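You operate a simulated robot arm through the tools that you are given. There is no shell and no other tool. Be economical: measure what you need, move in short steps, check, and stop when the job is done.

You are at the controls of a simulated robot arm. One attempt, no reset.

JOB
Give the pink packet two cycles on the zone that starts warmest, then put it back.
Fine: it loses just the set on its tab. Set down upright: what you pick out.

Only the result counts: the job must be done as asked and must still hold three seconds after the hand-in. Knocking over, shifting, dropping, spilling or breaking anything else fails it.

ROBOT AND FRAMES
A 6-joint arm with a two-finger gripper, fixed in place. Base frame: the origin is at the foot of the arm, x ahead of it, y to its left, z up; the work surface is at about z = 860. Units: mm, rad, N and s.
It reaches about 1298 mm from its shoulder. Its first joint turns from -2.601 to 2.601 rad. Payload 1.57 kg.
Tool frame: the origin (TCP) lies between the finger pads and is the grasp point; the fingertips stand 21 mm ahead of it; z points along the fingers, y is the line along which they close. The gripper opens to 70 mm. The gripper's body begins 50 mm behind the TCP.
Orientation is told as [roll, pitch, yaw] about the base's x, y, z axes, in that order, counted from this pose: with the fingers straight down and closing along the base's y, the tool's x points along the base's -x, its y along +y and its z along -z.

CONTROLS
- The arm moves only by the tool send_rows. Its argument "steps" is a list that holds one entry, the list of rows, each a list of 7 numbers: the shift along the base's x, y, z in units of 50 mm (1.0 is 50 mm), then the turn, a rotation vector about the base's x, y, z in units of 4 degrees (1.0 is 4 degrees), then the opening, from 0 (shut) to 1 (fully open). In form: [[[tx, ty, tz, ax, ay, az, claw], ...]]. A call has 1 to 10 rows; each row shifts and turns the commanded pose from where the row before left it. A call with a number of a shift or a turn outside -1 to 1 is refused whole. A row lasts 0.2 s, in which the tool goes at most 50 mm and 0.15 rad; a call with a longer step from one row to the next is refused whole, and so is a gripper value outside its range. Where a pose cannot be reached the arm comes as near as it can. A force on the tool above 40 N (or 10 N above the force at the start of the call, whichever is more), or a blocked arm, ends the call early, and 0.2 s more pass. Each finger halts on what it meets, pressing with about 30 N; the grip force reading is that of the motor and also rises with nothing between the fingers. The clock runs only during rows and for 0.2 s after the last one: add rows that do not move to give the fingers time. The reply holds the time, the measured pose of the TCP, the force on the tool along the base axes, the opening and the grip force, in the units named above and with some noise, with the torque about the TCP (base axes, N m) and any sound that the robot's microphone picked up.
- Cameras (640 x 400 px; columns grow to the right, rows downward): "scene" is fixed at [58.5, -646, 1574.5]; the picture's right is [-0.42, -0.91, 0.00], its down [-0.79, 0.37, -0.48] and it looks along [0.44, -0.20, -0.88] (base axes); focal length 320 px, centre (320, 200). "wrist" rides on the gripper at [79, 4, -81] in the tool frame; the picture's right is [-0.05, 1.00, 0.00], its down [-0.67, -0.04, -0.74] and it looks along [-0.74, -0.04, 0.67] (tool axes); focal length 256 px, centre (320, 200). There is no depth. A picture from a camera that has moved, and an enlarged one, comes with that camera's place and axes in the base frame and with its lens. The place of the scene camera against the robot may be out by one fixed shift of up to 25 mm in any direction.
- snapshot(camera): a new picture of that camera. It takes no simulated time.
- move_column(by): slides the trunk up (or, below 0, down) by that many mm; the arm rides with it, the base frame stays. It gives what a move gives, with no picture.
- inspect(camera, box): a new picture of the part [left, top, right, bottom] of that camera's present view, enlarged. It takes no simulated time.
- close_job(): hands the job in; it is judged then, once.

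Go step by step. Nothing tells you positions but the pictures and the camera data: compare them with the known pose of the tool, close in by small moves and look again before you grip or let go. The budget is 120 turns and 64 pictures, counting those below and the enlarged ones. Unless the task says otherwise, let go and move clear before handing in, and close with one line.

The tools are called after ">>>" by a JSON object that holds its "op" and its "data". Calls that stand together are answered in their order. send_rows: Moves the arm, as the interface text tells. Its arguments: {"type":"object","properties":{"steps":{"type":"array"}},"required":["steps"]} The other tools are called the same way: move_column (by) slides the trunk up or down; snapshot (camera) takes a picture; inspect (camera, box) takes an enlarged picture of a part of a camera's view; close_job () hands the job in.

At the start:

```text
clock: 0.0
tool_pos: [372.0, -654.4, 1245.0]
tcp_rot: [-0.001, 0.0, 0.001]
contact_force: [0.3, 1.0, 0.8]
moment: [0.02, -0.01, 0.03]
width: 70.2
grasp_force: 0.1
trunk travel left (down, up): [-927.0, 43.0]
```

scene: 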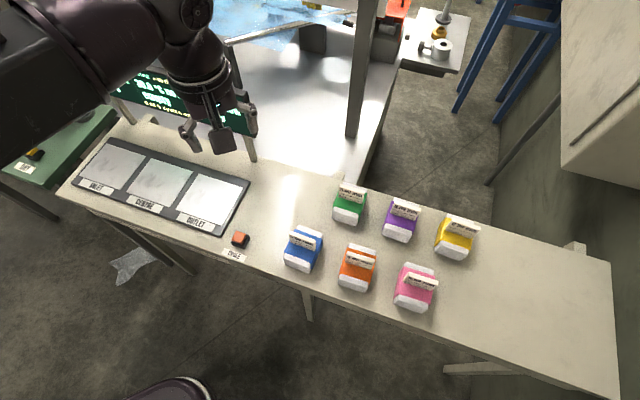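
wrist: 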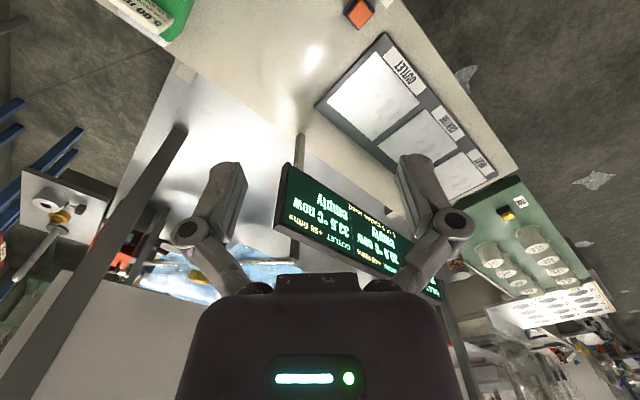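

I see a bench with three zones (inlet, centre, outlet), a cycle button, a display behind it, and six tabbed packets. I'll read the display and the pink tab first.

>>> {"op": "inspect", "data": {"camera": "wrist", "box": [270, 160, 450, 300]}}

>>> {"op": "inspect", "data": {"camera": "scene", "box": [380, 240, 460, 320]}}

>>> {"op": "inspect", "data": {"camera": "scene", "box": [60, 60, 280, 270]}}

```text
2.86 times, centred on (360, 230) of wrist
camera zoom: at [293.7, -650.8, 1326.6], right [0.05, 1.0, 0.0], down [0.67, -0.04, 0.74], along [0.74, -0.04, -0.67], focal length 731 px, centre (206, 114)
```

zoom: 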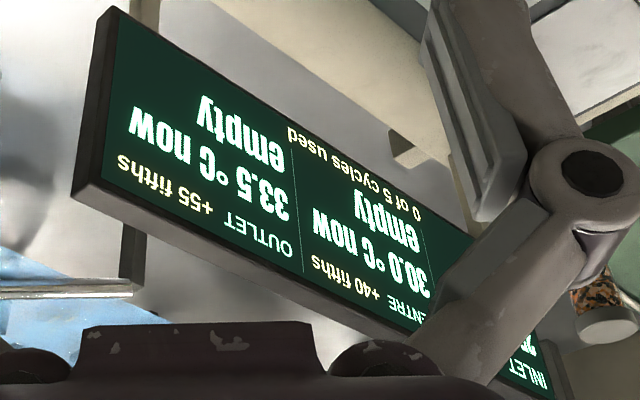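

```text
5.00 times, centred on (420, 280) of scene
camera zoom: at [58.5, -646.0, 1574.5], right [-0.42, -0.91, 0.0], down [-0.79, 0.37, -0.48], along [0.44, -0.2, -0.88], focal length 1602 px, centre (-180, -200)
```

zoom: 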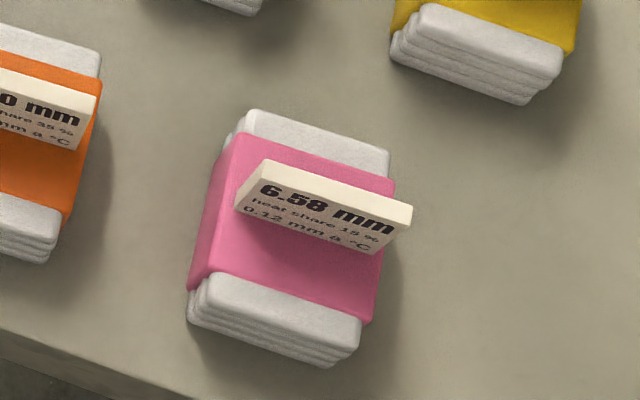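

```text
1.90 times, centred on (170, 165) of scene
camera zoom: at [58.5, -646.0, 1574.5], right [-0.42, -0.91, 0.0], down [-0.79, 0.37, -0.48], along [0.44, -0.2, -0.88], focal length 610 px, centre (606, 267)
```

zoom: 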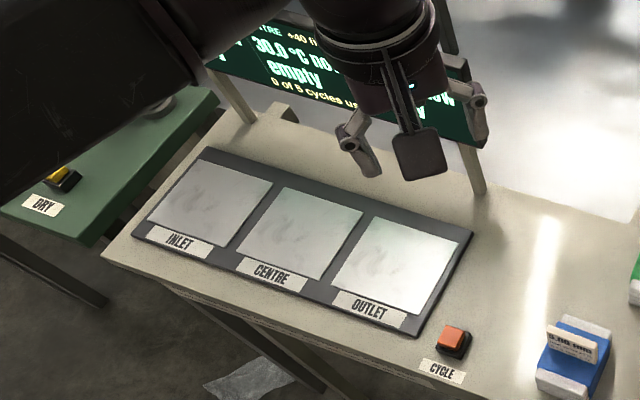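

The outlet shows 33.5 °C and the centre 30.0 °C, and the inlet is hidden. I need to see the whole display and the other tabs, so I'll move the arm to see more.

>>> {"op": "inspect", "data": {"camera": "scene", "box": [330, 170, 490, 270]}}

>>> {"op": "inspect", "data": {"camera": "scene", "box": [280, 210, 380, 300]}}

>>> {"op": "send_rows", "data": {"steps": [[[-1, -0.5, 0, 0, 0, 0, 1], [-1, -0.5, 0, 0, 0, 0, 1], [-1, -0.5, 0, 0, 0, 0, 1], [0, -1, 0, 0, 0, 0, 1]]]}}

>>> {"op": "snapshot", "data": {"camera": "wrist"}}

>>> {"op": "snapshot", "data": {"camera": "scene"}}

```text
4.00 times, centred on (410, 220) of scene
camera zoom: at [58.5, -646.0, 1574.5], right [-0.42, -0.91, 0.0], down [-0.79, 0.37, -0.48], along [0.44, -0.2, -0.88], focal length 1282 px, centre (-40, 120)
```

zoom: 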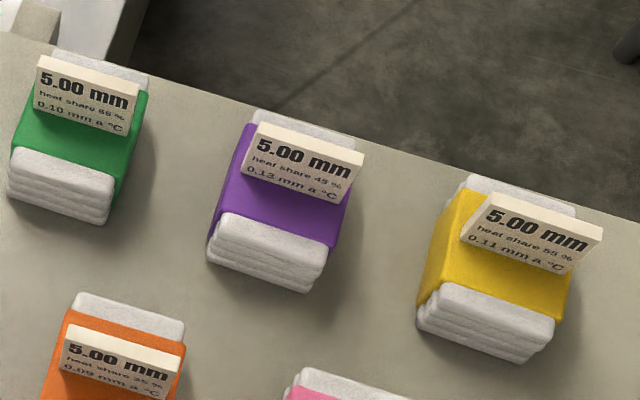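

```text
4.44 times, centred on (330, 255) of scene
camera zoom: at [58.5, -646.0, 1574.5], right [-0.42, -0.91, 0.0], down [-0.79, 0.37, -0.48], along [0.44, -0.2, -0.88], focal length 1424 px, centre (276, -44)
```

zoom: 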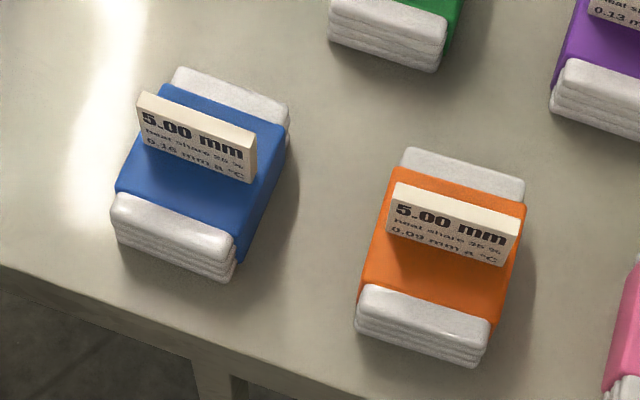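

```text
refused: row 1 steps farther than a row can; nothing moved
```

```text
56 pictures are left
camera wrist: at [293.7, -650.8, 1326.6], right [0.05, 1.0, 0.0], down [0.67, -0.04, 0.74], along [0.74, -0.04, -0.67], focal length 256 px, centre (320, 200)
```

wrist: 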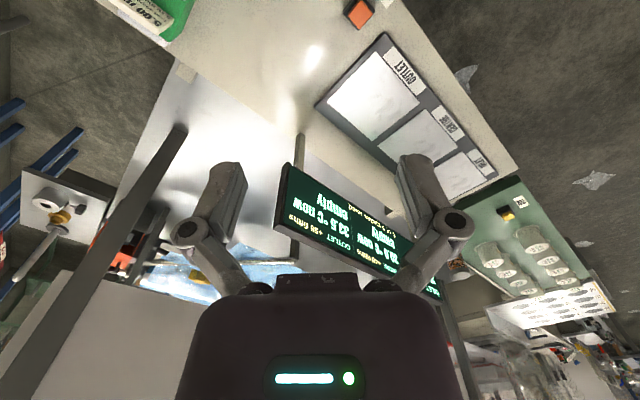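

```text
55 pictures are left
```

scene: 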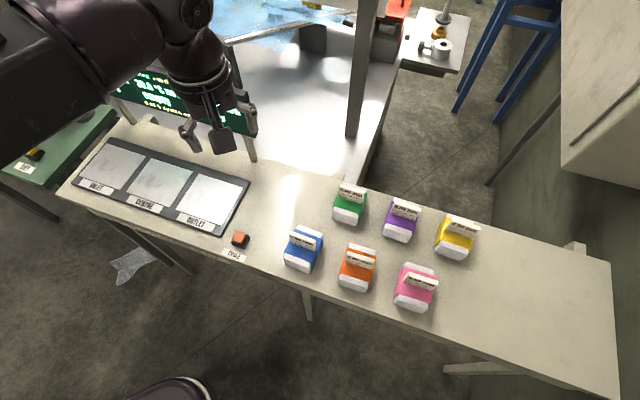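

The move was refused because the row was too long. I'll send shorter rows to clear the view of the display.

>>> {"op": "send_rows", "data": {"steps": [[[-0.8, -0.5, 0, 0, 0, 0, 1], [-0.8, -0.5, 0, 0, 0, 0, 1], [-0.8, -0.5, 0, 0, 0, 0, 1], [-0.8, -0.5, 0, 0, 0, 0, 1]]]}}

>>> {"op": "snapshot", "data": {"camera": "wrist"}}

```text
clock: 1.0
tool_pos: [212.9, -753.8, 1245.6]
tcp_rot: [-0.002, 0.0, 0.0]
contact_force: [-1.4, 0.1, 0.2]
moment: [-0.02, 0.03, -0.02]
width: 70.2
grasp_force: 0.1
trunk travel left (down, up): [-927.0, 43.0]
```

```text
54 pictures are left
camera wrist: at [133.3, -750.8, 1326.5], right [0.05, 1.0, 0.0], down [0.67, -0.04, 0.75], along [0.74, -0.04, -0.67], focal length 256 px, centre (320, 200)
```

wrist: 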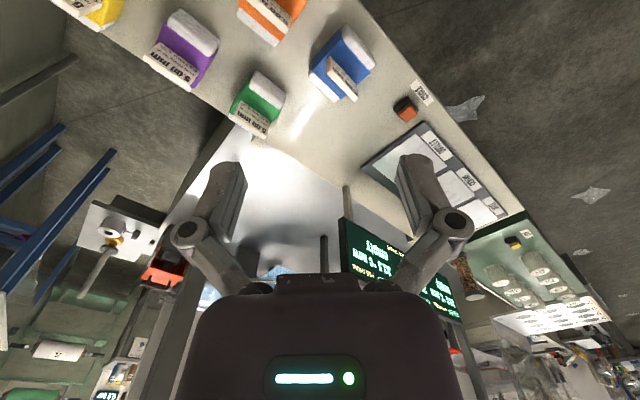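

The finger still covers the display. I'll shift the arm left so the display falls between the fingers.

>>> {"op": "send_rows", "data": {"steps": [[[0, 0.9, 0, 0, 0, 0, 1], [0, 0.9, 0, 0, 0, 0, 1], [0, 0.9, 0, 0, 0, 0, 1], [0, 0.9, 0, 0, 0, 0, 1], [0, 0.9, 0, 0, 0, 0, 1], [0, 0.9, 0, 0, 0, 0, 1]]]}}

>>> {"op": "snapshot", "data": {"camera": "wrist"}}

>>> {"op": "snapshot", "data": {"camera": "scene"}}

```text
clock: 2.4
tool_pos: [211.8, -481.2, 1246.2]
tcp_rot: [0.002, 0.0, 0.0]
contact_force: [0.2, -0.6, -0.6]
moment: [0.0, 0.01, -0.02]
width: 70.1
grasp_force: 0.1
trunk travel left (down, up): [-927.0, 43.0]
```

```text
53 pictures are left
camera wrist: at [131.7, -479.0, 1327.0], right [0.05, 1.0, 0.0], down [0.67, -0.04, 0.75], along [0.74, -0.04, -0.67], focal length 256 px, centre (320, 200)
```

wrist: 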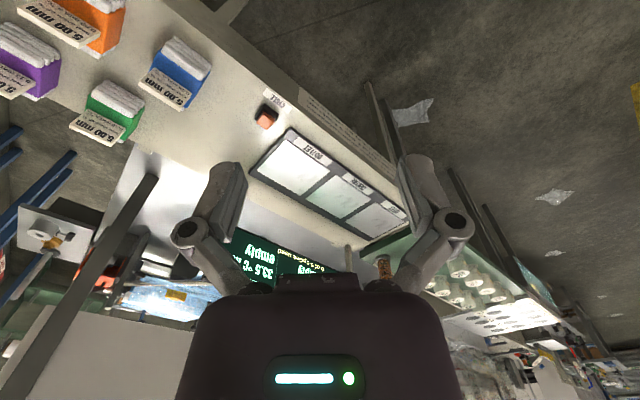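

```text
52 pictures are left
```

scene: 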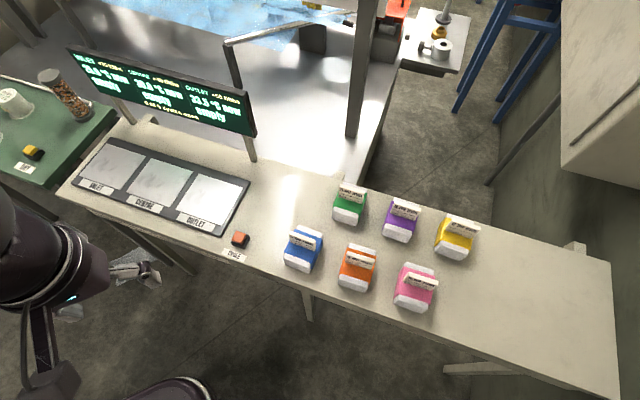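

There is writing on the front edge of the bench in the wrist view, and the scene camera now has a clear line to the display. I'll read both.

>>> {"op": "inspect", "data": {"camera": "scene", "box": [60, 40, 260, 140]}}

>>> {"op": "inspect", "data": {"camera": "wrist", "box": [260, 80, 400, 190]}}

>>> {"op": "inspect", "data": {"camera": "scene", "box": [385, 255, 445, 300]}}

```text
3.20 times, centred on (160, 90) of scene
camera zoom: at [58.5, -646.0, 1574.5], right [-0.42, -0.91, 0.0], down [-0.79, 0.37, -0.48], along [0.44, -0.2, -0.88], focal length 1026 px, centre (832, 552)
```

zoom: 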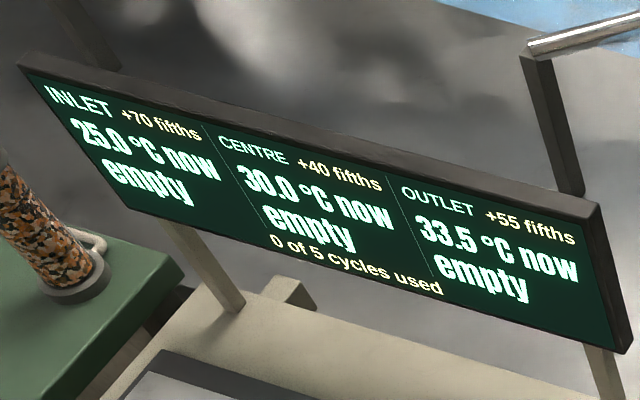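

```text
3.64 times, centred on (330, 135) of wrist
camera zoom: at [131.7, -479.0, 1327.0], right [0.05, 1.0, 0.0], down [0.67, -0.04, 0.75], along [0.74, -0.04, -0.67], focal length 931 px, centre (284, 436)
```

zoom: 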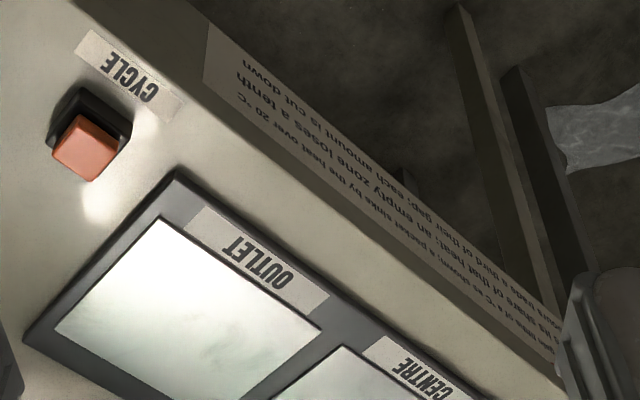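

```text
8.89 times, centred on (415, 278) of scene
camera zoom: at [58.5, -646.0, 1574.5], right [-0.42, -0.91, 0.0], down [-0.79, 0.37, -0.48], along [0.44, -0.2, -0.88], focal length 2849 px, centre (-524, -489)
```

zoom: 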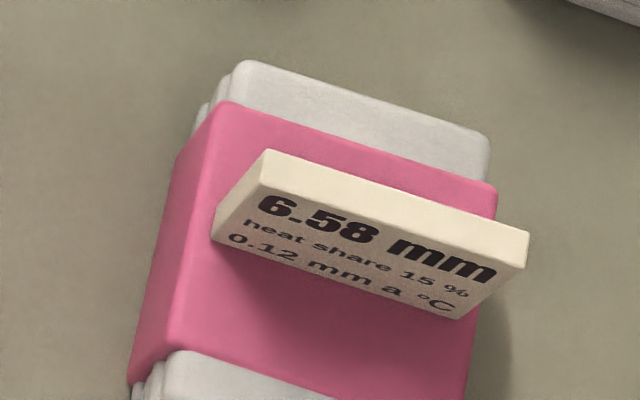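

The front-edge sign gives the process rules, but part of it is hidden. I'll lower the hand and shift left for a frontal view.

>>> {"op": "send_rows", "data": {"steps": [[[0, 0.6, -0.7, 0, 0, 0, 1], [0, 0.6, -0.7, 0, 0, 0, 1], [0, 0.6, -0.7, 0, 0, 0, 1], [0, 0.3, -0.7, 0, 0, 0, 1]]]}}

>>> {"op": "snapshot", "data": {"camera": "wrist"}}

```text
clock: 3.4
tool_pos: [226.6, -455.1, 1245.5]
tcp_rot: [0.003, -0.001, 0.001]
contact_force: [0.4, -0.2, 0.4]
moment: [0.01, -0.01, -0.03]
width: 70.4
grasp_force: 0.0
out of reach, approached as far as the arm can: row 1, 2, 3, 4
trunk travel left (down, up): [-927.0, 43.0]
```

```text
48 pictures are left
camera wrist: at [146.8, -452.3, 1326.5], right [0.05, 1.0, 0.0], down [0.67, -0.04, 0.74], along [0.74, -0.04, -0.67], focal length 256 px, centre (320, 200)
```

wrist: 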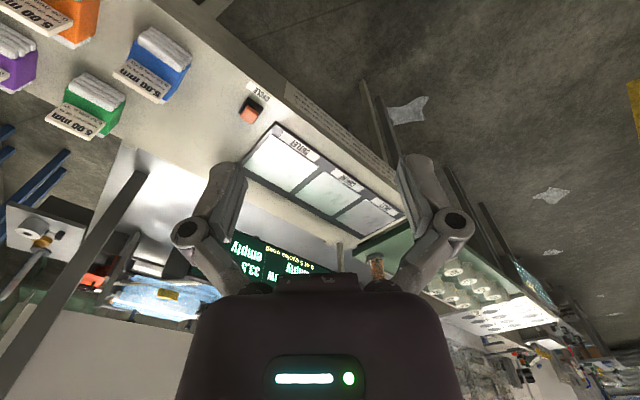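

The whole sign now shows left of the finger, so I'll enlarge it.

>>> {"op": "inspect", "data": {"camera": "wrist", "box": [275, 75, 345, 145]}}

>>> {"op": "inspect", "data": {"camera": "wrist", "box": [335, 115, 405, 190]}}

```text
5.71 times, centred on (310, 110) of wrist
camera zoom: at [146.8, -452.3, 1326.5], right [0.05, 1.0, 0.0], down [0.67, -0.04, 0.74], along [0.74, -0.04, -0.67], focal length 1463 px, centre (377, 714)
```

zoom: 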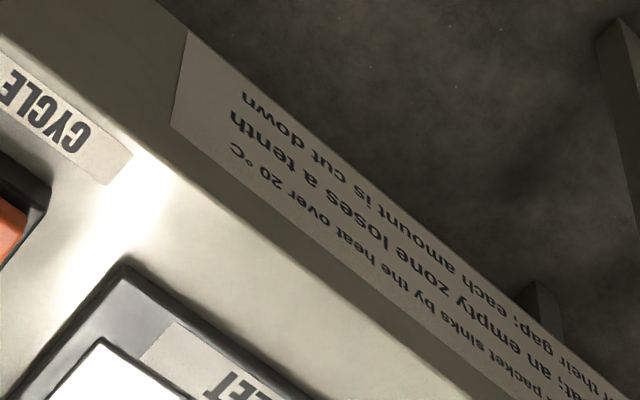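

```text
5.33 times, centred on (370, 152) of wrist
camera zoom: at [146.8, -452.3, 1326.5], right [0.05, 1.0, 0.0], down [0.67, -0.04, 0.74], along [0.74, -0.04, -0.67], focal length 1365 px, centre (53, 453)
```

zoom: 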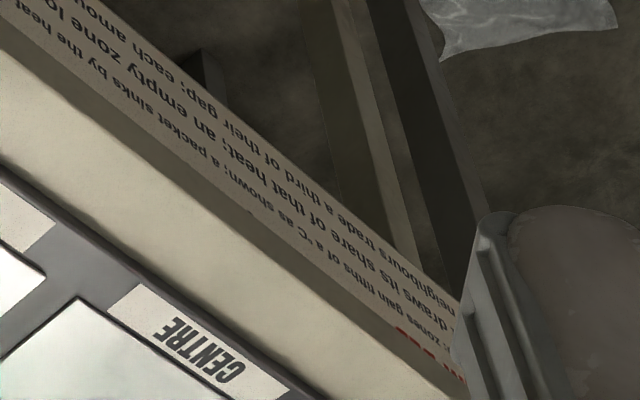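

The sign reads: zones gain the amounts shown, and a packet sinks by the heat over 20 °C. The packet draws its share, an empty zone loses a tenth, and neighbours trade a third of their gap. The outlet is warmest at 33.5 °C. For pink alone, cycle 1 is 24.5 × 0.12 = 2.94 mm and cycle 2 is about 30.4 × 0.12 = 3.64 mm, which adds up to 6.58 mm and matches the tab. So pink goes alone on the outlet with the other zones empty. Next I'll move over pink with a 45° turn so the fingers close across its tab.

>>> {"op": "send_rows", "data": {"steps": [[[0.4, -0.85, 0, 0, 0, 1, 1], [0, -0.95, 0, 0, 0, 1, 1], [0, -0.95, 0, 0, 0, 1, 1], [0, -0.95, 0, 0, 0, 1, 1], [0, -0.95, 0, 0, 0, 1, 1], [-0.3, -0.9, 0, 0, 0, 1, 1], [-0.5, -0.8, 0, 0, 0, 1, 1], [-0.5, -0.8, 0, 0, 0, 1, 1], [-0.5, -0.8, 0, 0, 0, 1, 1], [0, -0.8, 0, 0, 0, 1, 1]]]}}

>>> {"op": "inspect", "data": {"camera": "scene", "box": [60, 40, 260, 140]}}

```text
clock: 5.6
tool_pos: [158.0, -893.0, 1244.7]
tcp_rot: [0.0, 0.0, 0.7]
contact_force: [0.8, -0.6, 0.1]
moment: [0.02, -0.02, -0.01]
width: 70.0
grasp_force: 0.0
out of reach, approached as far as the arm can: row 5, 7
trunk travel left (down, up): [-927.0, 43.0]
```

```text
3.20 times, centred on (160, 90) of scene
camera zoom: at [58.5, -646.0, 1574.5], right [-0.42, -0.91, 0.0], down [-0.79, 0.37, -0.48], along [0.44, -0.2, -0.88], focal length 1026 px, centre (832, 552)
```

zoom: 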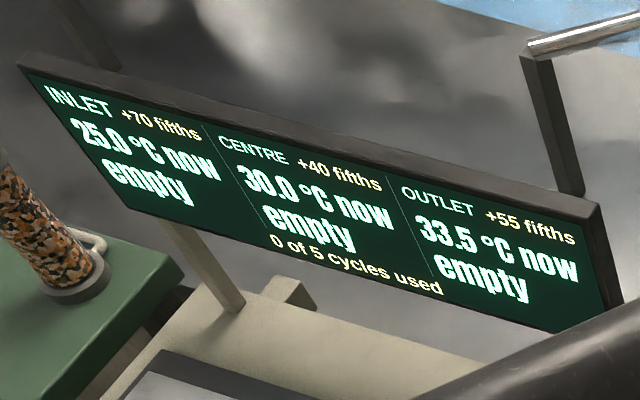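

The temperatures hold steady over time and the hand is above pink. I'll finish the turn, lower it, and look.

>>> {"op": "send_rows", "data": {"steps": [[[0, 0, -0.9, 0, 0, 1, 1], [0, 0, -0.9, 0, 0, 0.25, 1], [0, 0, -0.9, 0, 0, 0, 1]]]}}

>>> {"op": "snapshot", "data": {"camera": "wrist"}}

>>> {"op": "snapshot", "data": {"camera": "scene"}}

```text
clock: 6.4
tool_pos: [157.3, -891.8, 1247.1]
tcp_rot: [0.001, 0.0, 0.784]
contact_force: [0.0, 0.6, 0.1]
moment: [0.02, 0.0, -0.01]
width: 70.2
grasp_force: 0.1
out of reach, approached as far as the arm can: row 1, 2, 3
trunk travel left (down, up): [-927.0, 43.0]
```

```text
44 pictures are left
camera wrist: at [99.4, -946.0, 1326.4], right [-0.67, 0.74, 0.0], down [0.5, 0.45, 0.75], along [0.55, 0.5, -0.67], focal length 256 px, centre (320, 200)
```

wrist: 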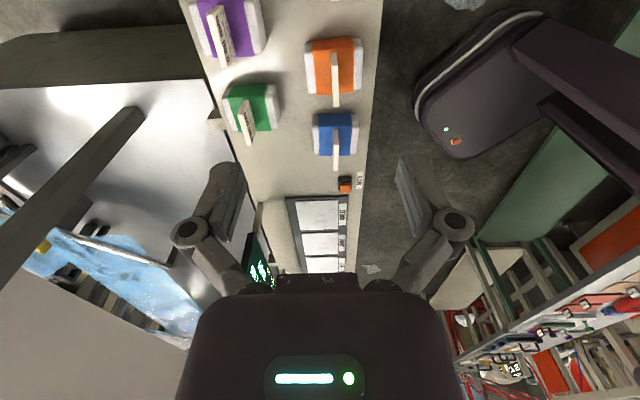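

```text
43 pictures are left
```

scene: 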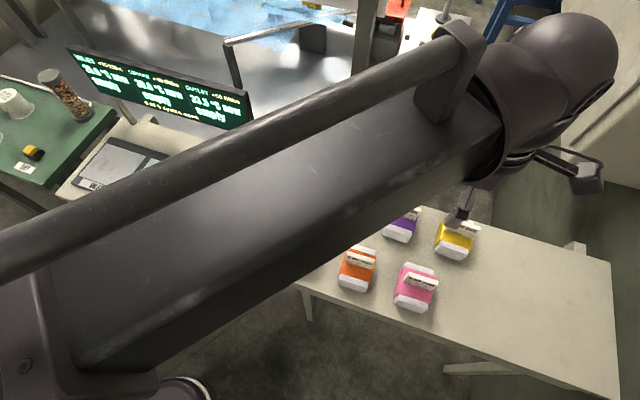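

The arm can't lower further from this shoulder height, so I'll lower the trunk.

>>> {"op": "move_column", "data": {"by": -150}}

>>> {"op": "snapshot", "data": {"camera": "wrist"}}

```text
clock: 8.2
tool_pos: [158.2, -891.4, 1094.5]
tcp_rot: [0.0, 0.0, 0.786]
contact_force: [0.4, 0.0, -0.3]
moment: [-0.01, -0.01, -0.02]
width: 70.0
grasp_force: 0.2
trunk travel left (down, up): [-777.0, 193.0]
```

```text
42 pictures are left
camera wrist: at [99.4, -945.7, 1176.7], right [-0.67, 0.74, 0.0], down [0.5, 0.45, 0.74], along [0.55, 0.5, -0.67], focal length 256 px, centre (320, 200)
```

wrist: 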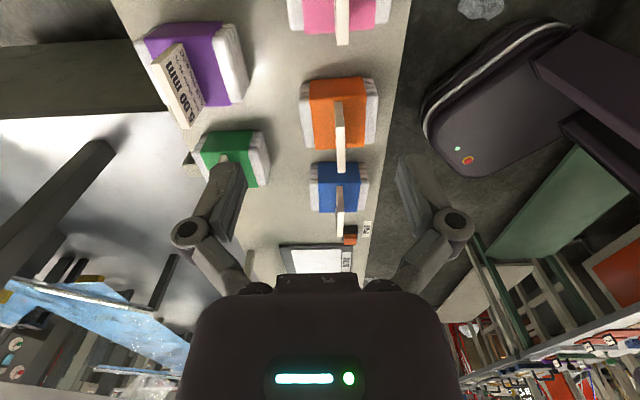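

Pink sits at the top of the wrist view. I'll back off a little toward -x, -y to see its tab fully.

>>> {"op": "send_rows", "data": {"steps": [[[-0.64, -0.36, 0, 0, 0, 0, 1], [-0.64, -0.36, 0, 0, 0, 0, 1]]]}}

>>> {"op": "snapshot", "data": {"camera": "wrist"}}

```text
clock: 8.8
tool_pos: [94.4, -928.0, 1096.6]
tcp_rot: [0.0, 0.0, 0.786]
contact_force: [0.0, -0.1, -0.2]
moment: [-0.02, 0.0, -0.02]
width: 70.1
grasp_force: 0.1
trunk travel left (down, up): [-777.0, 193.0]
```

```text
41 pictures are left
camera wrist: at [35.5, -982.2, 1176.4], right [-0.67, 0.74, 0.0], down [0.5, 0.45, 0.75], along [0.55, 0.5, -0.67], focal length 256 px, centre (320, 200)
```

wrist: 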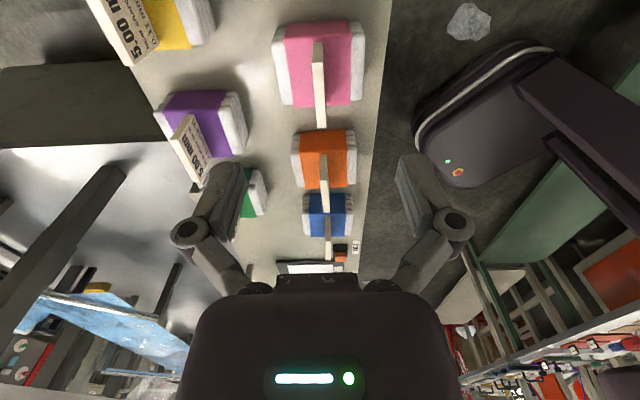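

>>> {"op": "inspect", "data": {"camera": "wrist", "box": [260, 10, 380, 140]}}

```text
3.08 times, centred on (320, 75) of wrist
camera zoom: at [35.5, -982.2, 1176.4], right [-0.67, 0.74, 0.0], down [0.5, 0.45, 0.75], along [0.55, 0.5, -0.67], focal length 788 px, centre (320, 585)
```

zoom: 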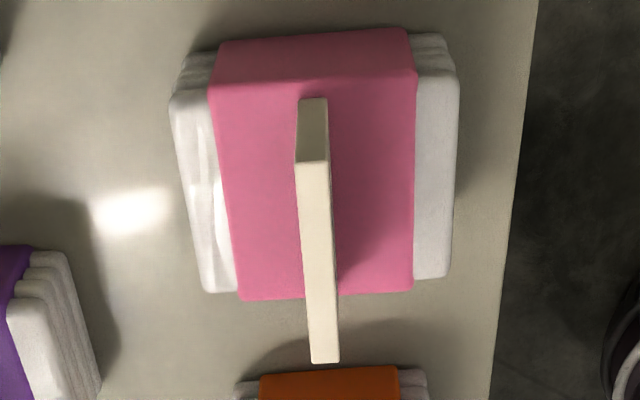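

The tab stands 52 mm above a 40 mm body, centred near (118, -908) with its top at about z 952, and it is aligned with the fingers. I'll move over it and lower to just above.

>>> {"op": "send_rows", "data": {"steps": [[[0.47, 0.4, -0.5, 0, 0, 0, 1], [0, 0, -0.9, 0, 0, 0, 1], [0, 0, -0.9, 0, 0, 0, 1], [0, 0, 0, 0, 0, 0, 1]]]}}

>>> {"op": "snapshot", "data": {"camera": "wrist"}}

```text
clock: 9.8
tool_pos: [118.7, -906.3, 1096.4]
tcp_rot: [-0.001, 0.0, 0.785]
contact_force: [-1.1, -0.1, -0.8]
moment: [0.0, 0.01, -0.02]
width: 69.7
grasp_force: 0.0
out of reach, approached as far as the arm can: row 1, 2, 3
trunk travel left (down, up): [-777.0, 193.0]
```

```text
39 pictures are left
camera wrist: at [59.1, -961.1, 1176.6], right [-0.67, 0.74, 0.0], down [0.5, 0.45, 0.74], along [0.55, 0.5, -0.67], focal length 256 px, centre (320, 200)
```

wrist: 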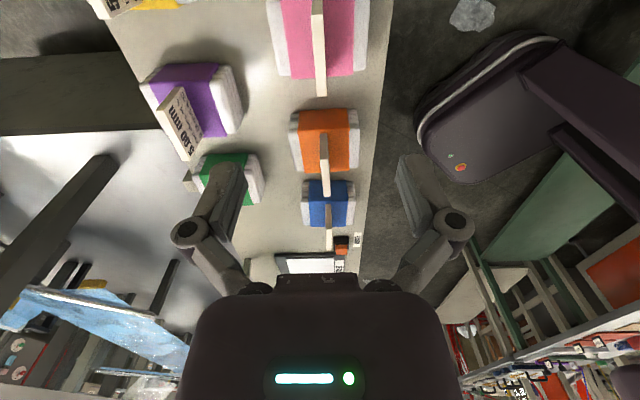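

The arm is at its lower limit again. I'll raise the arm and lower the trunk further to gain downward travel.

>>> {"op": "send_rows", "data": {"steps": [[[0, 0, 0.9, 0, 0, 0, 1], [0, 0, 0.9, 0, 0, 0, 1], [0, 0, 0.9, 0, 0, 0, 1], [0, 0, 0.9, 0, 0, 0, 1]]]}}

>>> {"op": "move_column", "data": {"by": -280}}

>>> {"op": "snapshot", "data": {"camera": "scene"}}

>>> {"op": "snapshot", "data": {"camera": "wrist"}}

```text
clock: 10.8
tool_pos: [118.2, -906.7, 1095.2]
tcp_rot: [0.0, 0.001, 0.786]
contact_force: [0.1, -0.7, 0.0]
moment: [0.01, -0.03, 0.02]
width: 70.0
grasp_force: 0.1
out of reach, approached as far as the arm can: row 1, 2, 3, 4
trunk travel left (down, up): [-777.0, 193.0]
```

```text
clock: 12.5
tool_pos: [118.3, -904.9, 917.1]
tcp_rot: [-0.002, 0.003, 0.786]
contact_force: [-2.7, 11.5, 40.4]
moment: [0.78, 0.63, -0.03]
width: 70.4
grasp_force: 30.0
trunk travel left (down, up): [-595.0, 375.0]
stopped: the force on the tool passed its limit at 180 N (the readings are from after the stop); the commanded pose is now the measured one
```

```text
38 pictures are left
```

scene: 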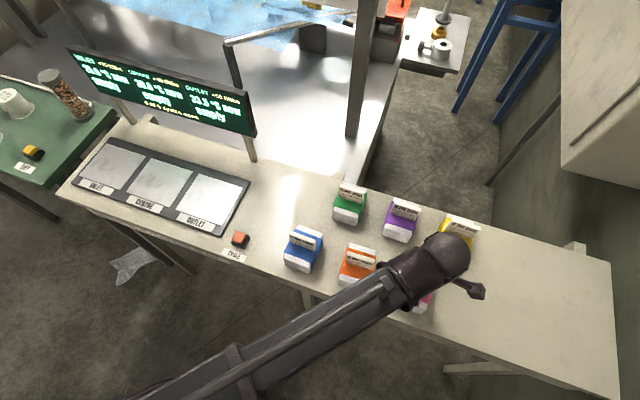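

```text
37 pictures are left
camera wrist: at [58.8, -957.8, 998.8], right [-0.67, 0.74, 0.0], down [0.5, 0.45, 0.74], along [0.55, 0.5, -0.67], focal length 256 px, centre (320, 200)
```

wrist: 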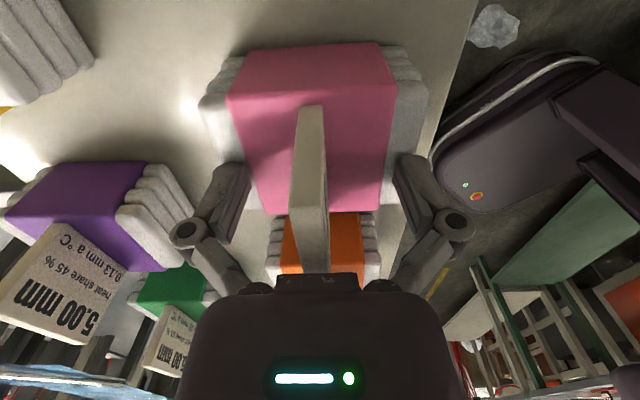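

The arm can't change height itself (only the trunk does), so the descent went too far and the fingertips pressed on pink's body. I'll raise the trunk slightly and check the packet.

>>> {"op": "move_column", "data": {"by": 14}}

>>> {"op": "snapshot", "data": {"camera": "wrist"}}

```text
clock: 13.1
tool_pos: [118.1, -909.3, 927.3]
tcp_rot: [-0.004, 0.002, 0.785]
contact_force: [0.6, 0.6, 0.6]
moment: [0.01, 0.03, 0.02]
width: 69.9
grasp_force: 0.1
trunk travel left (down, up): [-609.0, 361.0]
```

```text
36 pictures are left
camera wrist: at [59.3, -963.8, 1008.2], right [-0.67, 0.74, 0.0], down [0.5, 0.45, 0.74], along [0.55, 0.49, -0.67], focal length 256 px, centre (320, 200)
```

wrist: 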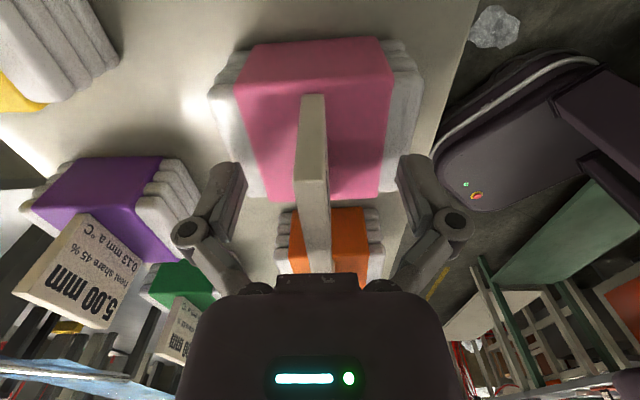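

Pink looks unharmed, and its tab is about 3 mm to the left of the grip centre. I'll centre the hand and close.

>>> {"op": "send_rows", "data": {"steps": [[[0.042, -0.042, 0, 0, 0, 0, 1], [0, 0, 0, 0, 0, 0, 0.4], [0, 0, 0, 0, 0, 0, 0.4]]]}}

>>> {"op": "snapshot", "data": {"camera": "wrist"}}

```text
clock: 13.9
tool_pos: [121.4, -909.8, 929.1]
tcp_rot: [-0.005, 0.003, 0.785]
contact_force: [-0.4, 2.7, 12.7]
moment: [0.15, 0.08, -0.02]
width: 29.9
grasp_force: 0.1
trunk travel left (down, up): [-609.0, 361.0]
```

```text
35 pictures are left
camera wrist: at [61.8, -963.8, 1010.2], right [-0.67, 0.74, 0.0], down [0.5, 0.45, 0.74], along [0.55, 0.49, -0.67], focal length 256 px, centre (320, 200)
```

wrist: 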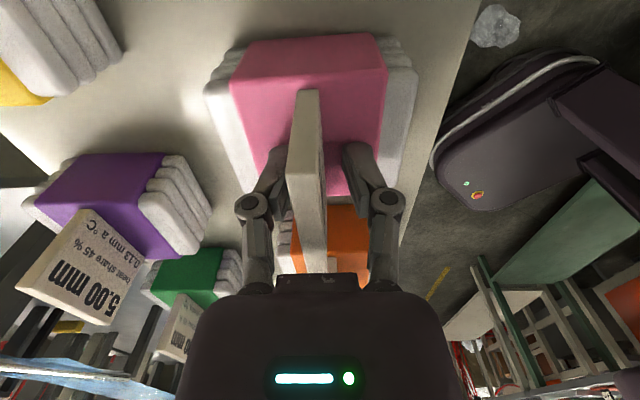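

The fingertips are rubbing the packet body (12.7 N). I'll raise the trunk a little before closing further.

>>> {"op": "move_column", "data": {"by": 8}}

>>> {"op": "snapshot", "data": {"camera": "wrist"}}

```text
clock: 14.5
tool_pos: [120.6, -911.7, 934.6]
tcp_rot: [-0.005, 0.004, 0.785]
contact_force: [0.3, -0.1, -0.2]
moment: [0.01, 0.01, 0.01]
width: 28.0
grasp_force: 0.2
trunk travel left (down, up): [-617.0, 353.0]
```

```text
34 pictures are left
camera wrist: at [61.8, -965.3, 1016.6], right [-0.67, 0.74, 0.0], down [0.5, 0.45, 0.74], along [0.55, 0.49, -0.67], focal length 256 px, centre (320, 200)
```

wrist: 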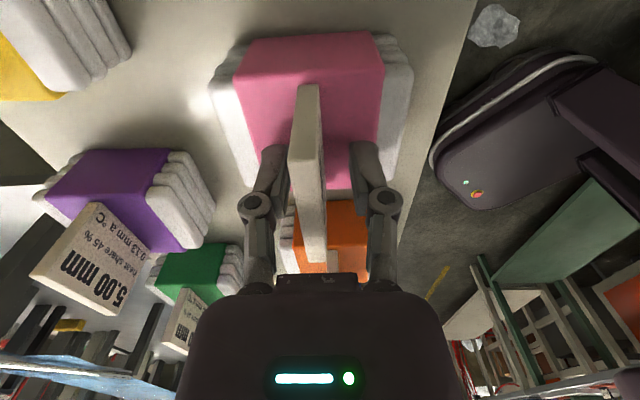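

Contact is gone, and the tab is still about 5 mm left of centre. I'll shift and close fully.

>>> {"op": "send_rows", "data": {"steps": [[[0.07, -0.07, 0, 0, 0, 0, 0.4], [0, 0, 0, 0, 0, 0, 0.4]]]}}

>>> {"op": "inspect", "data": {"camera": "wrist", "box": [200, 20, 440, 280]}}

```text
clock: 15.1
tool_pos: [125.3, -915.1, 934.9]
tcp_rot: [-0.004, 0.004, 0.785]
contact_force: [-0.1, -0.3, 0.6]
moment: [0.02, 0.0, 0.0]
width: 27.9
grasp_force: 0.1
trunk travel left (down, up): [-617.0, 353.0]
```

```text
1.54 times, centred on (320, 150) of wrist
camera zoom: at [65.5, -969.0, 1016.9], right [-0.67, 0.74, 0.0], down [0.5, 0.45, 0.74], along [0.55, 0.49, -0.67], focal length 394 px, centre (320, 277)
```

zoom: 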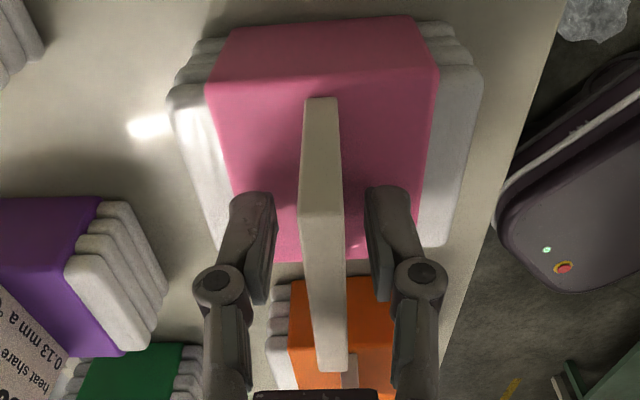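

The tab is centred between the fingers. Closing now, and then I'll lift with the trunk.

>>> {"op": "send_rows", "data": {"steps": [[[0, 0, 0, 0, 0, 0, 0.2], [0, 0, 0, 0, 0, 0, 0], [0, 0, 0, 0, 0, 0, 0], [0, 0, 0, 0, 0, 0, 0]]]}}

>>> {"op": "snapshot", "data": {"camera": "scene"}}

```text
clock: 16.1
tool_pos: [124.1, -915.3, 936.4]
tcp_rot: [-0.004, 0.003, 0.786]
contact_force: [-0.2, -1.0, 1.2]
moment: [0.01, 0.0, 0.04]
width: 8.6
grasp_force: 30.3
trunk travel left (down, up): [-617.0, 353.0]
```

```text
32 pictures are left
```

scene: 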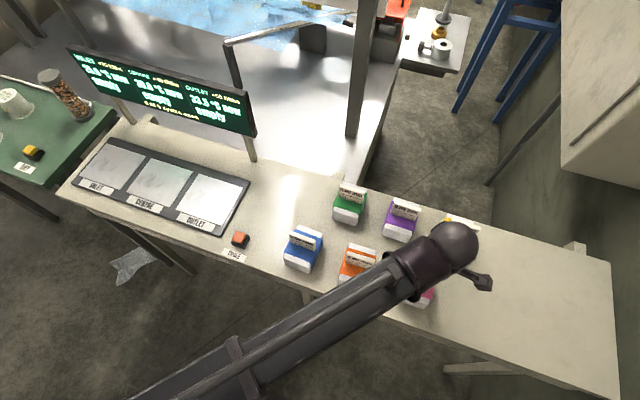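

Pink is gripped at its tab (8.6 mm thick). I'll lift it well clear and check.

>>> {"op": "move_column", "data": {"by": 190}}

>>> {"op": "snapshot", "data": {"camera": "wrist"}}

```text
clock: 18.2
tool_pos: [125.0, -915.7, 1125.5]
tcp_rot: [-0.004, 0.003, 0.784]
contact_force: [0.7, 0.4, -1.6]
moment: [-0.02, -0.01, 0.01]
width: 8.2
grasp_force: 30.0
trunk travel left (down, up): [-807.0, 163.0]
```

```text
31 pictures are left
camera wrist: at [65.5, -969.1, 1206.7], right [-0.67, 0.74, 0.0], down [0.5, 0.45, 0.74], along [0.55, 0.49, -0.67], focal length 256 px, centre (320, 200)
```

wrist: 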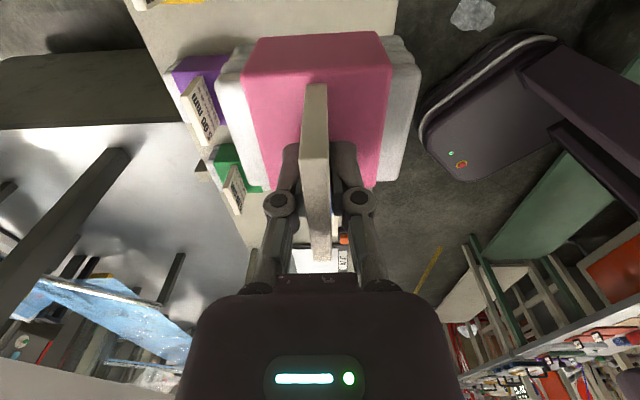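

The packet is held cleanly. Moving along the bench toward the outlet in two legs.

>>> {"op": "send_rows", "data": {"steps": [[[0.67, 0.588, 0, 0, 0, 0, 0], [0.67, 0.588, 0, 0, 0, 0, 0], [0.67, 0.588, 0, 0, 0, 0, 0], [0.67, 0.588, 0, 0, 0, 0, 0], [0.67, 0.588, 0, 0, 0, 0, 0], [0.67, 0.588, 0, 0, 0, 0, 0], [0.67, 0.588, 0, 0, 0, 0, 0], [0.67, 0.588, 0, 0, 0, 0, 0], [0.67, 0.588, 0, 0, 0, 0, 0]]]}}

>>> {"op": "snapshot", "data": {"camera": "wrist"}}

>>> {"op": "snapshot", "data": {"camera": "scene"}}

```text
clock: 20.2
tool_pos: [429.2, -649.6, 1125.3]
tcp_rot: [-0.004, 0.006, 0.785]
contact_force: [0.4, 0.9, -1.0]
moment: [-0.01, 0.0, -0.01]
width: 8.3
grasp_force: 30.0
trunk travel left (down, up): [-807.0, 163.0]
```

```text
30 pictures are left
camera wrist: at [369.6, -702.7, 1207.0], right [-0.67, 0.74, 0.0], down [0.5, 0.45, 0.74], along [0.55, 0.49, -0.67], focal length 256 px, centre (320, 200)
```

wrist: 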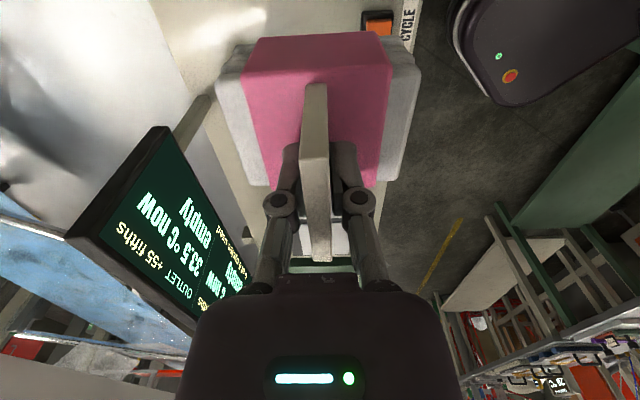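

```text
29 pictures are left
```

scene: 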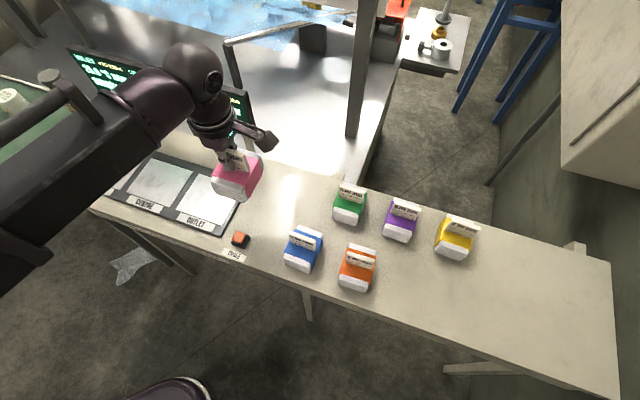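

The packet is near the outlet, and the display sits behind with room to spare. I'll move over the outlet centre, estimated at (523, -566).

>>> {"op": "send_rows", "data": {"steps": [[[0.63, 0.56, 0, 0, 0, 0, 0], [0.63, 0.56, 0, 0, 0, 0, 0], [0.62, 0.55, 0, 0, 0, 0, 0], [0, 0, 0, 0, 0, 0, 0]]]}}

>>> {"op": "move_column", "data": {"by": -130}}

>>> {"op": "snapshot", "data": {"camera": "scene"}}

>>> {"op": "snapshot", "data": {"camera": "wrist"}}

```text
clock: 21.2
tool_pos: [522.6, -569.7, 1125.5]
tcp_rot: [-0.004, 0.005, 0.785]
contact_force: [-0.2, 0.5, -1.0]
moment: [-0.03, -0.01, 0.0]
width: 8.4
grasp_force: 29.5
trunk travel left (down, up): [-807.0, 163.0]
```

```text
clock: 22.8
tool_pos: [522.7, -569.7, 996.2]
tcp_rot: [-0.005, 0.002, 0.785]
contact_force: [-0.4, 0.5, -1.5]
moment: [0.01, 0.0, -0.04]
width: 8.6
grasp_force: 30.3
trunk travel left (down, up): [-677.0, 293.0]
```

```text
28 pictures are left
```

scene: 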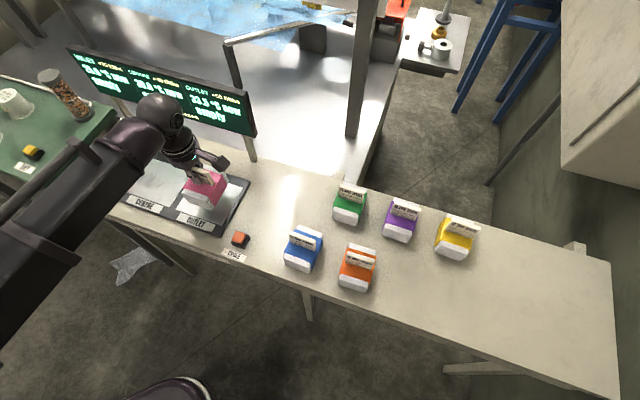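

```text
27 pictures are left
camera wrist: at [462.5, -623.1, 1077.0], right [-0.67, 0.74, 0.0], down [0.5, 0.45, 0.74], along [0.55, 0.49, -0.67], focal length 256 px, centre (320, 200)
```

wrist: 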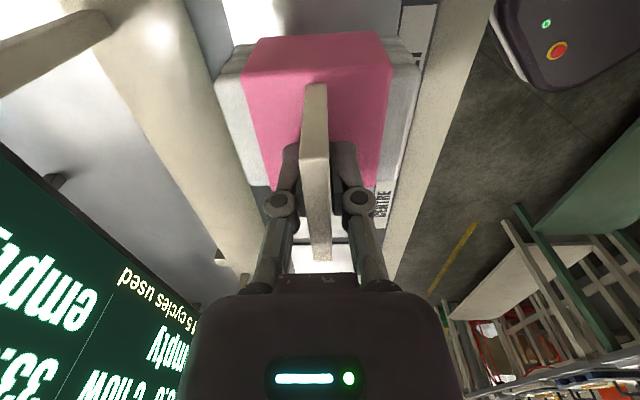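

The predicted touch-down point matches the outlet centre in the scene view. I'll lower to about 10 mm above the plate and check.

>>> {"op": "move_column", "data": {"by": -45}}

>>> {"op": "inspect", "data": {"camera": "scene", "box": [110, 130, 270, 250]}}

>>> {"op": "inspect", "data": {"camera": "wrist", "box": [150, 0, 500, 240]}}

```text
clock: 23.6
tool_pos: [522.5, -569.0, 950.3]
tcp_rot: [-0.003, 0.004, 0.784]
contact_force: [0.4, 0.0, -1.3]
moment: [0.06, 0.03, -0.02]
width: 8.1
grasp_force: 29.8
trunk travel left (down, up): [-632.0, 338.0]
```

```text
3.33 times, centred on (190, 190) of scene
camera zoom: at [58.5, -646.0, 1574.5], right [-0.42, -0.91, 0.0], down [-0.79, 0.37, -0.48], along [0.44, -0.2, -0.88], focal length 1068 px, centre (753, 233)
```

zoom: 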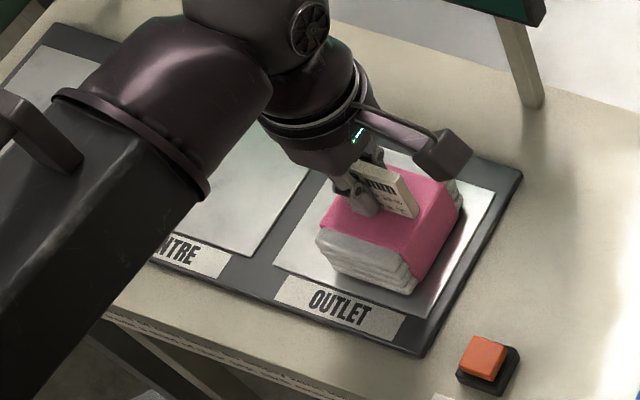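

```text
1.67 times, centred on (325, 120) of wrist
camera zoom: at [462.5, -623.1, 1031.9], right [-0.67, 0.74, 0.0], down [0.5, 0.45, 0.74], along [0.55, 0.49, -0.67], focal length 427 px, centre (312, 333)
```

zoom: 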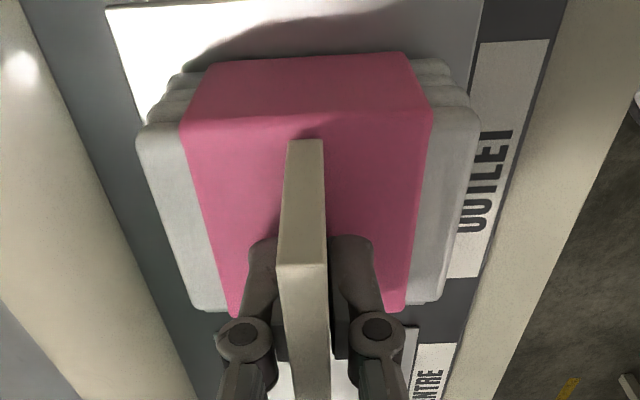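

The packet is within the outlet plate. Setting it down gently.

>>> {"op": "move_column", "data": {"by": -6}}

>>> {"op": "move_column", "data": {"by": -4}}

```text
clock: 24.2
tool_pos: [521.5, -568.5, 946.0]
tcp_rot: [-0.006, 0.003, 0.786]
contact_force: [6.1, -7.0, 27.2]
moment: [-0.1, -0.18, 0.0]
width: 8.5
grasp_force: 29.8
trunk travel left (down, up): [-626.0, 344.0]
```

```text
clock: 24.7
tool_pos: [520.2, -568.0, 941.7]
tcp_rot: [-0.005, 0.003, 0.784]
contact_force: [4.7, -5.1, 32.2]
moment: [-0.05, -0.09, 0.02]
width: 8.5
grasp_force: 30.0
trunk travel left (down, up): [-622.0, 348.0]
```

Contact is made and the packet is slightly pressed. I'll ease up, open, and rise.

>>> {"op": "move_column", "data": {"by": 3}}

>>> {"op": "send_rows", "data": {"steps": [[[0, 0, 0, 0, 0, 0, 0.3], [0, 0, 0, 0, 0, 0, 0.6], [0, 0, 0, 0, 0, 0, 0.6], [0, 0, 0, 0, 0, 0, 0.6]]]}}

>>> {"op": "move_column", "data": {"by": 120}}

>>> {"op": "snapshot", "data": {"camera": "wrist"}}

>>> {"op": "inspect", "data": {"camera": "scene", "box": [60, 40, 270, 250]}}

```text
clock: 25.2
tool_pos: [521.7, -568.5, 944.2]
tcp_rot: [-0.004, 0.003, 0.785]
contact_force: [0.3, 0.4, -0.9]
moment: [0.01, 0.01, 0.01]
width: 8.3
grasp_force: 30.8
trunk travel left (down, up): [-625.0, 345.0]
```

```text
clock: 26.2
tool_pos: [521.3, -569.3, 943.2]
tcp_rot: [-0.004, 0.003, 0.786]
contact_force: [-0.6, 0.1, 0.4]
moment: [0.0, 0.0, 0.03]
width: 42.0
grasp_force: 0.1
trunk travel left (down, up): [-625.0, 345.0]
```

```text
clock: 27.8
tool_pos: [521.4, -568.5, 1063.5]
tcp_rot: [-0.004, 0.004, 0.785]
contact_force: [-0.4, 0.0, -0.3]
moment: [0.02, -0.02, 0.02]
width: 42.1
grasp_force: 0.0
trunk travel left (down, up): [-745.0, 225.0]
```

```text
24 pictures are left
camera wrist: at [462.5, -623.1, 1144.9], right [-0.67, 0.74, 0.0], down [0.5, 0.45, 0.74], along [0.55, 0.49, -0.67], focal length 256 px, centre (320, 200)
```

wrist: 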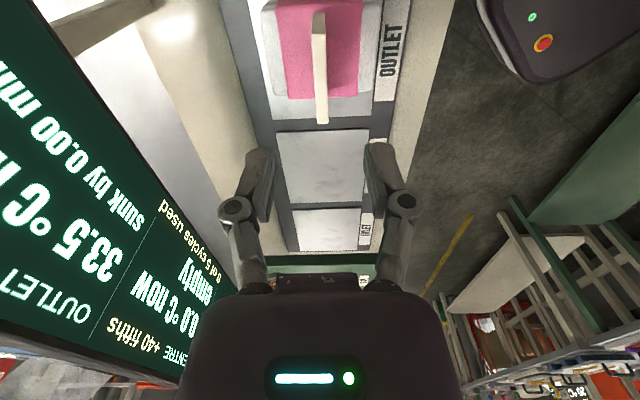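

```text
1.90 times, centred on (165, 145) of scene
camera zoom: at [58.5, -646.0, 1574.5], right [-0.42, -0.91, 0.0], down [-0.79, 0.37, -0.48], along [0.44, -0.2, -0.88], focal length 610 px, centre (615, 305)
```

zoom: 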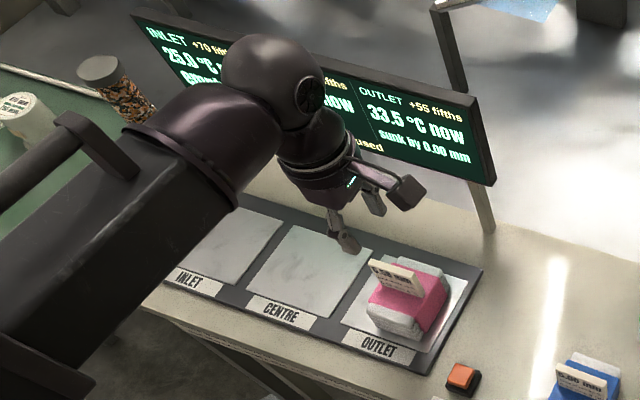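

The display recognises pink on the outlet with "sunk by 0.00 mm". Next is the cycle button, so I'll shut the fingers and hover near it.

>>> {"op": "send_rows", "data": {"steps": [[[-0.8, -0.3, 0, 0, 0, 0, 0], [-0.8, -0.35, 0, 0, 0, 0, 0], [-0.8, -0.4, 0, 0, 0, 0, 0], [-0.7, -0.3, 0, 0, 0, 0, 0], [0, 0, 0, 0, 0, 0, 0]]]}}

>>> {"op": "snapshot", "data": {"camera": "wrist"}}

```text
clock: 28.9
tool_pos: [367.1, -636.4, 1064.3]
tcp_rot: [-0.004, 0.005, 0.786]
contact_force: [-0.7, -0.4, -0.7]
moment: [-0.04, -0.02, 0.0]
width: 0.0
grasp_force: 28.6
trunk travel left (down, up): [-745.0, 225.0]
```

```text
22 pictures are left
camera wrist: at [307.2, -690.3, 1144.9], right [-0.67, 0.74, 0.0], down [0.5, 0.45, 0.74], along [0.55, 0.49, -0.67], focal length 256 px, centre (320, 200)
```

wrist: 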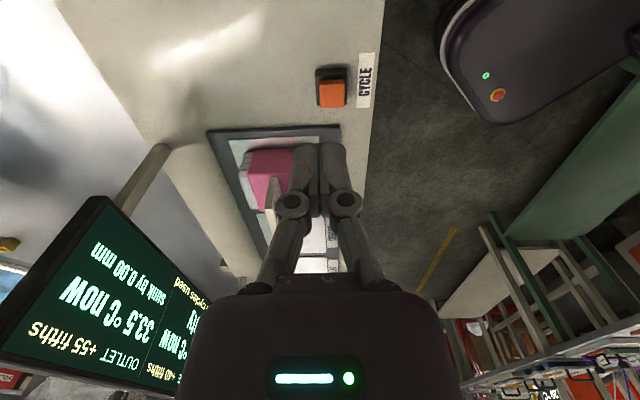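

The button is at about (391, -601) with its top near z 885. I'll move over it and lower most of the way.

>>> {"op": "send_rows", "data": {"steps": [[[0.48, 0.72, 0, 0, 0, 0, 0], [0, 0, 0, 0, 0, 0, 0]]]}}

>>> {"op": "move_column", "data": {"by": -125}}

>>> {"op": "snapshot", "data": {"camera": "wrist"}}

```text
clock: 29.6
tool_pos: [391.5, -599.3, 1064.1]
tcp_rot: [-0.004, 0.003, 0.786]
contact_force: [0.1, 0.9, 0.8]
moment: [-0.01, -0.02, -0.02]
width: 0.0
grasp_force: 28.7
trunk travel left (down, up): [-745.0, 225.0]
```

```text
clock: 31.1
tool_pos: [390.8, -599.9, 938.5]
tcp_rot: [-0.004, 0.004, 0.788]
contact_force: [-0.3, -0.2, -1.0]
moment: [0.0, 0.0, 0.01]
width: 0.0
grasp_force: 28.6
trunk travel left (down, up): [-620.0, 350.0]
```

```text
21 pictures are left
camera wrist: at [331.4, -654.3, 1020.0], right [-0.67, 0.74, 0.0], down [0.5, 0.45, 0.74], along [0.55, 0.49, -0.67], focal length 256 px, centre (320, 200)
```

wrist: 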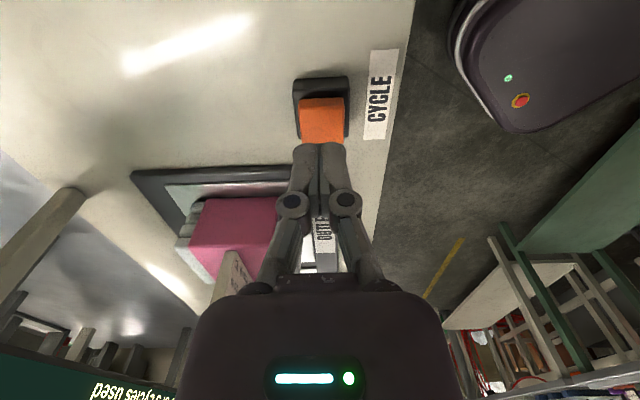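

The fingertips line up over the button. Lowering in small steps, watching for force and sound.

>>> {"op": "move_column", "data": {"by": -22}}

>>> {"op": "move_column", "data": {"by": -5}}

```text
clock: 31.8
tool_pos: [389.6, -600.4, 917.1]
tcp_rot: [-0.005, 0.003, 0.786]
contact_force: [-0.3, -0.1, -0.1]
moment: [0.01, 0.0, -0.01]
width: 0.0
grasp_force: 28.4
trunk travel left (down, up): [-598.0, 372.0]
```

```text
clock: 32.3
tool_pos: [390.7, -600.6, 912.3]
tcp_rot: [-0.004, 0.004, 0.786]
contact_force: [-0.4, -0.2, 0.1]
moment: [-0.05, 0.02, 0.0]
width: 0.0
grasp_force: 28.5
trunk travel left (down, up): [-593.0, 377.0]
```

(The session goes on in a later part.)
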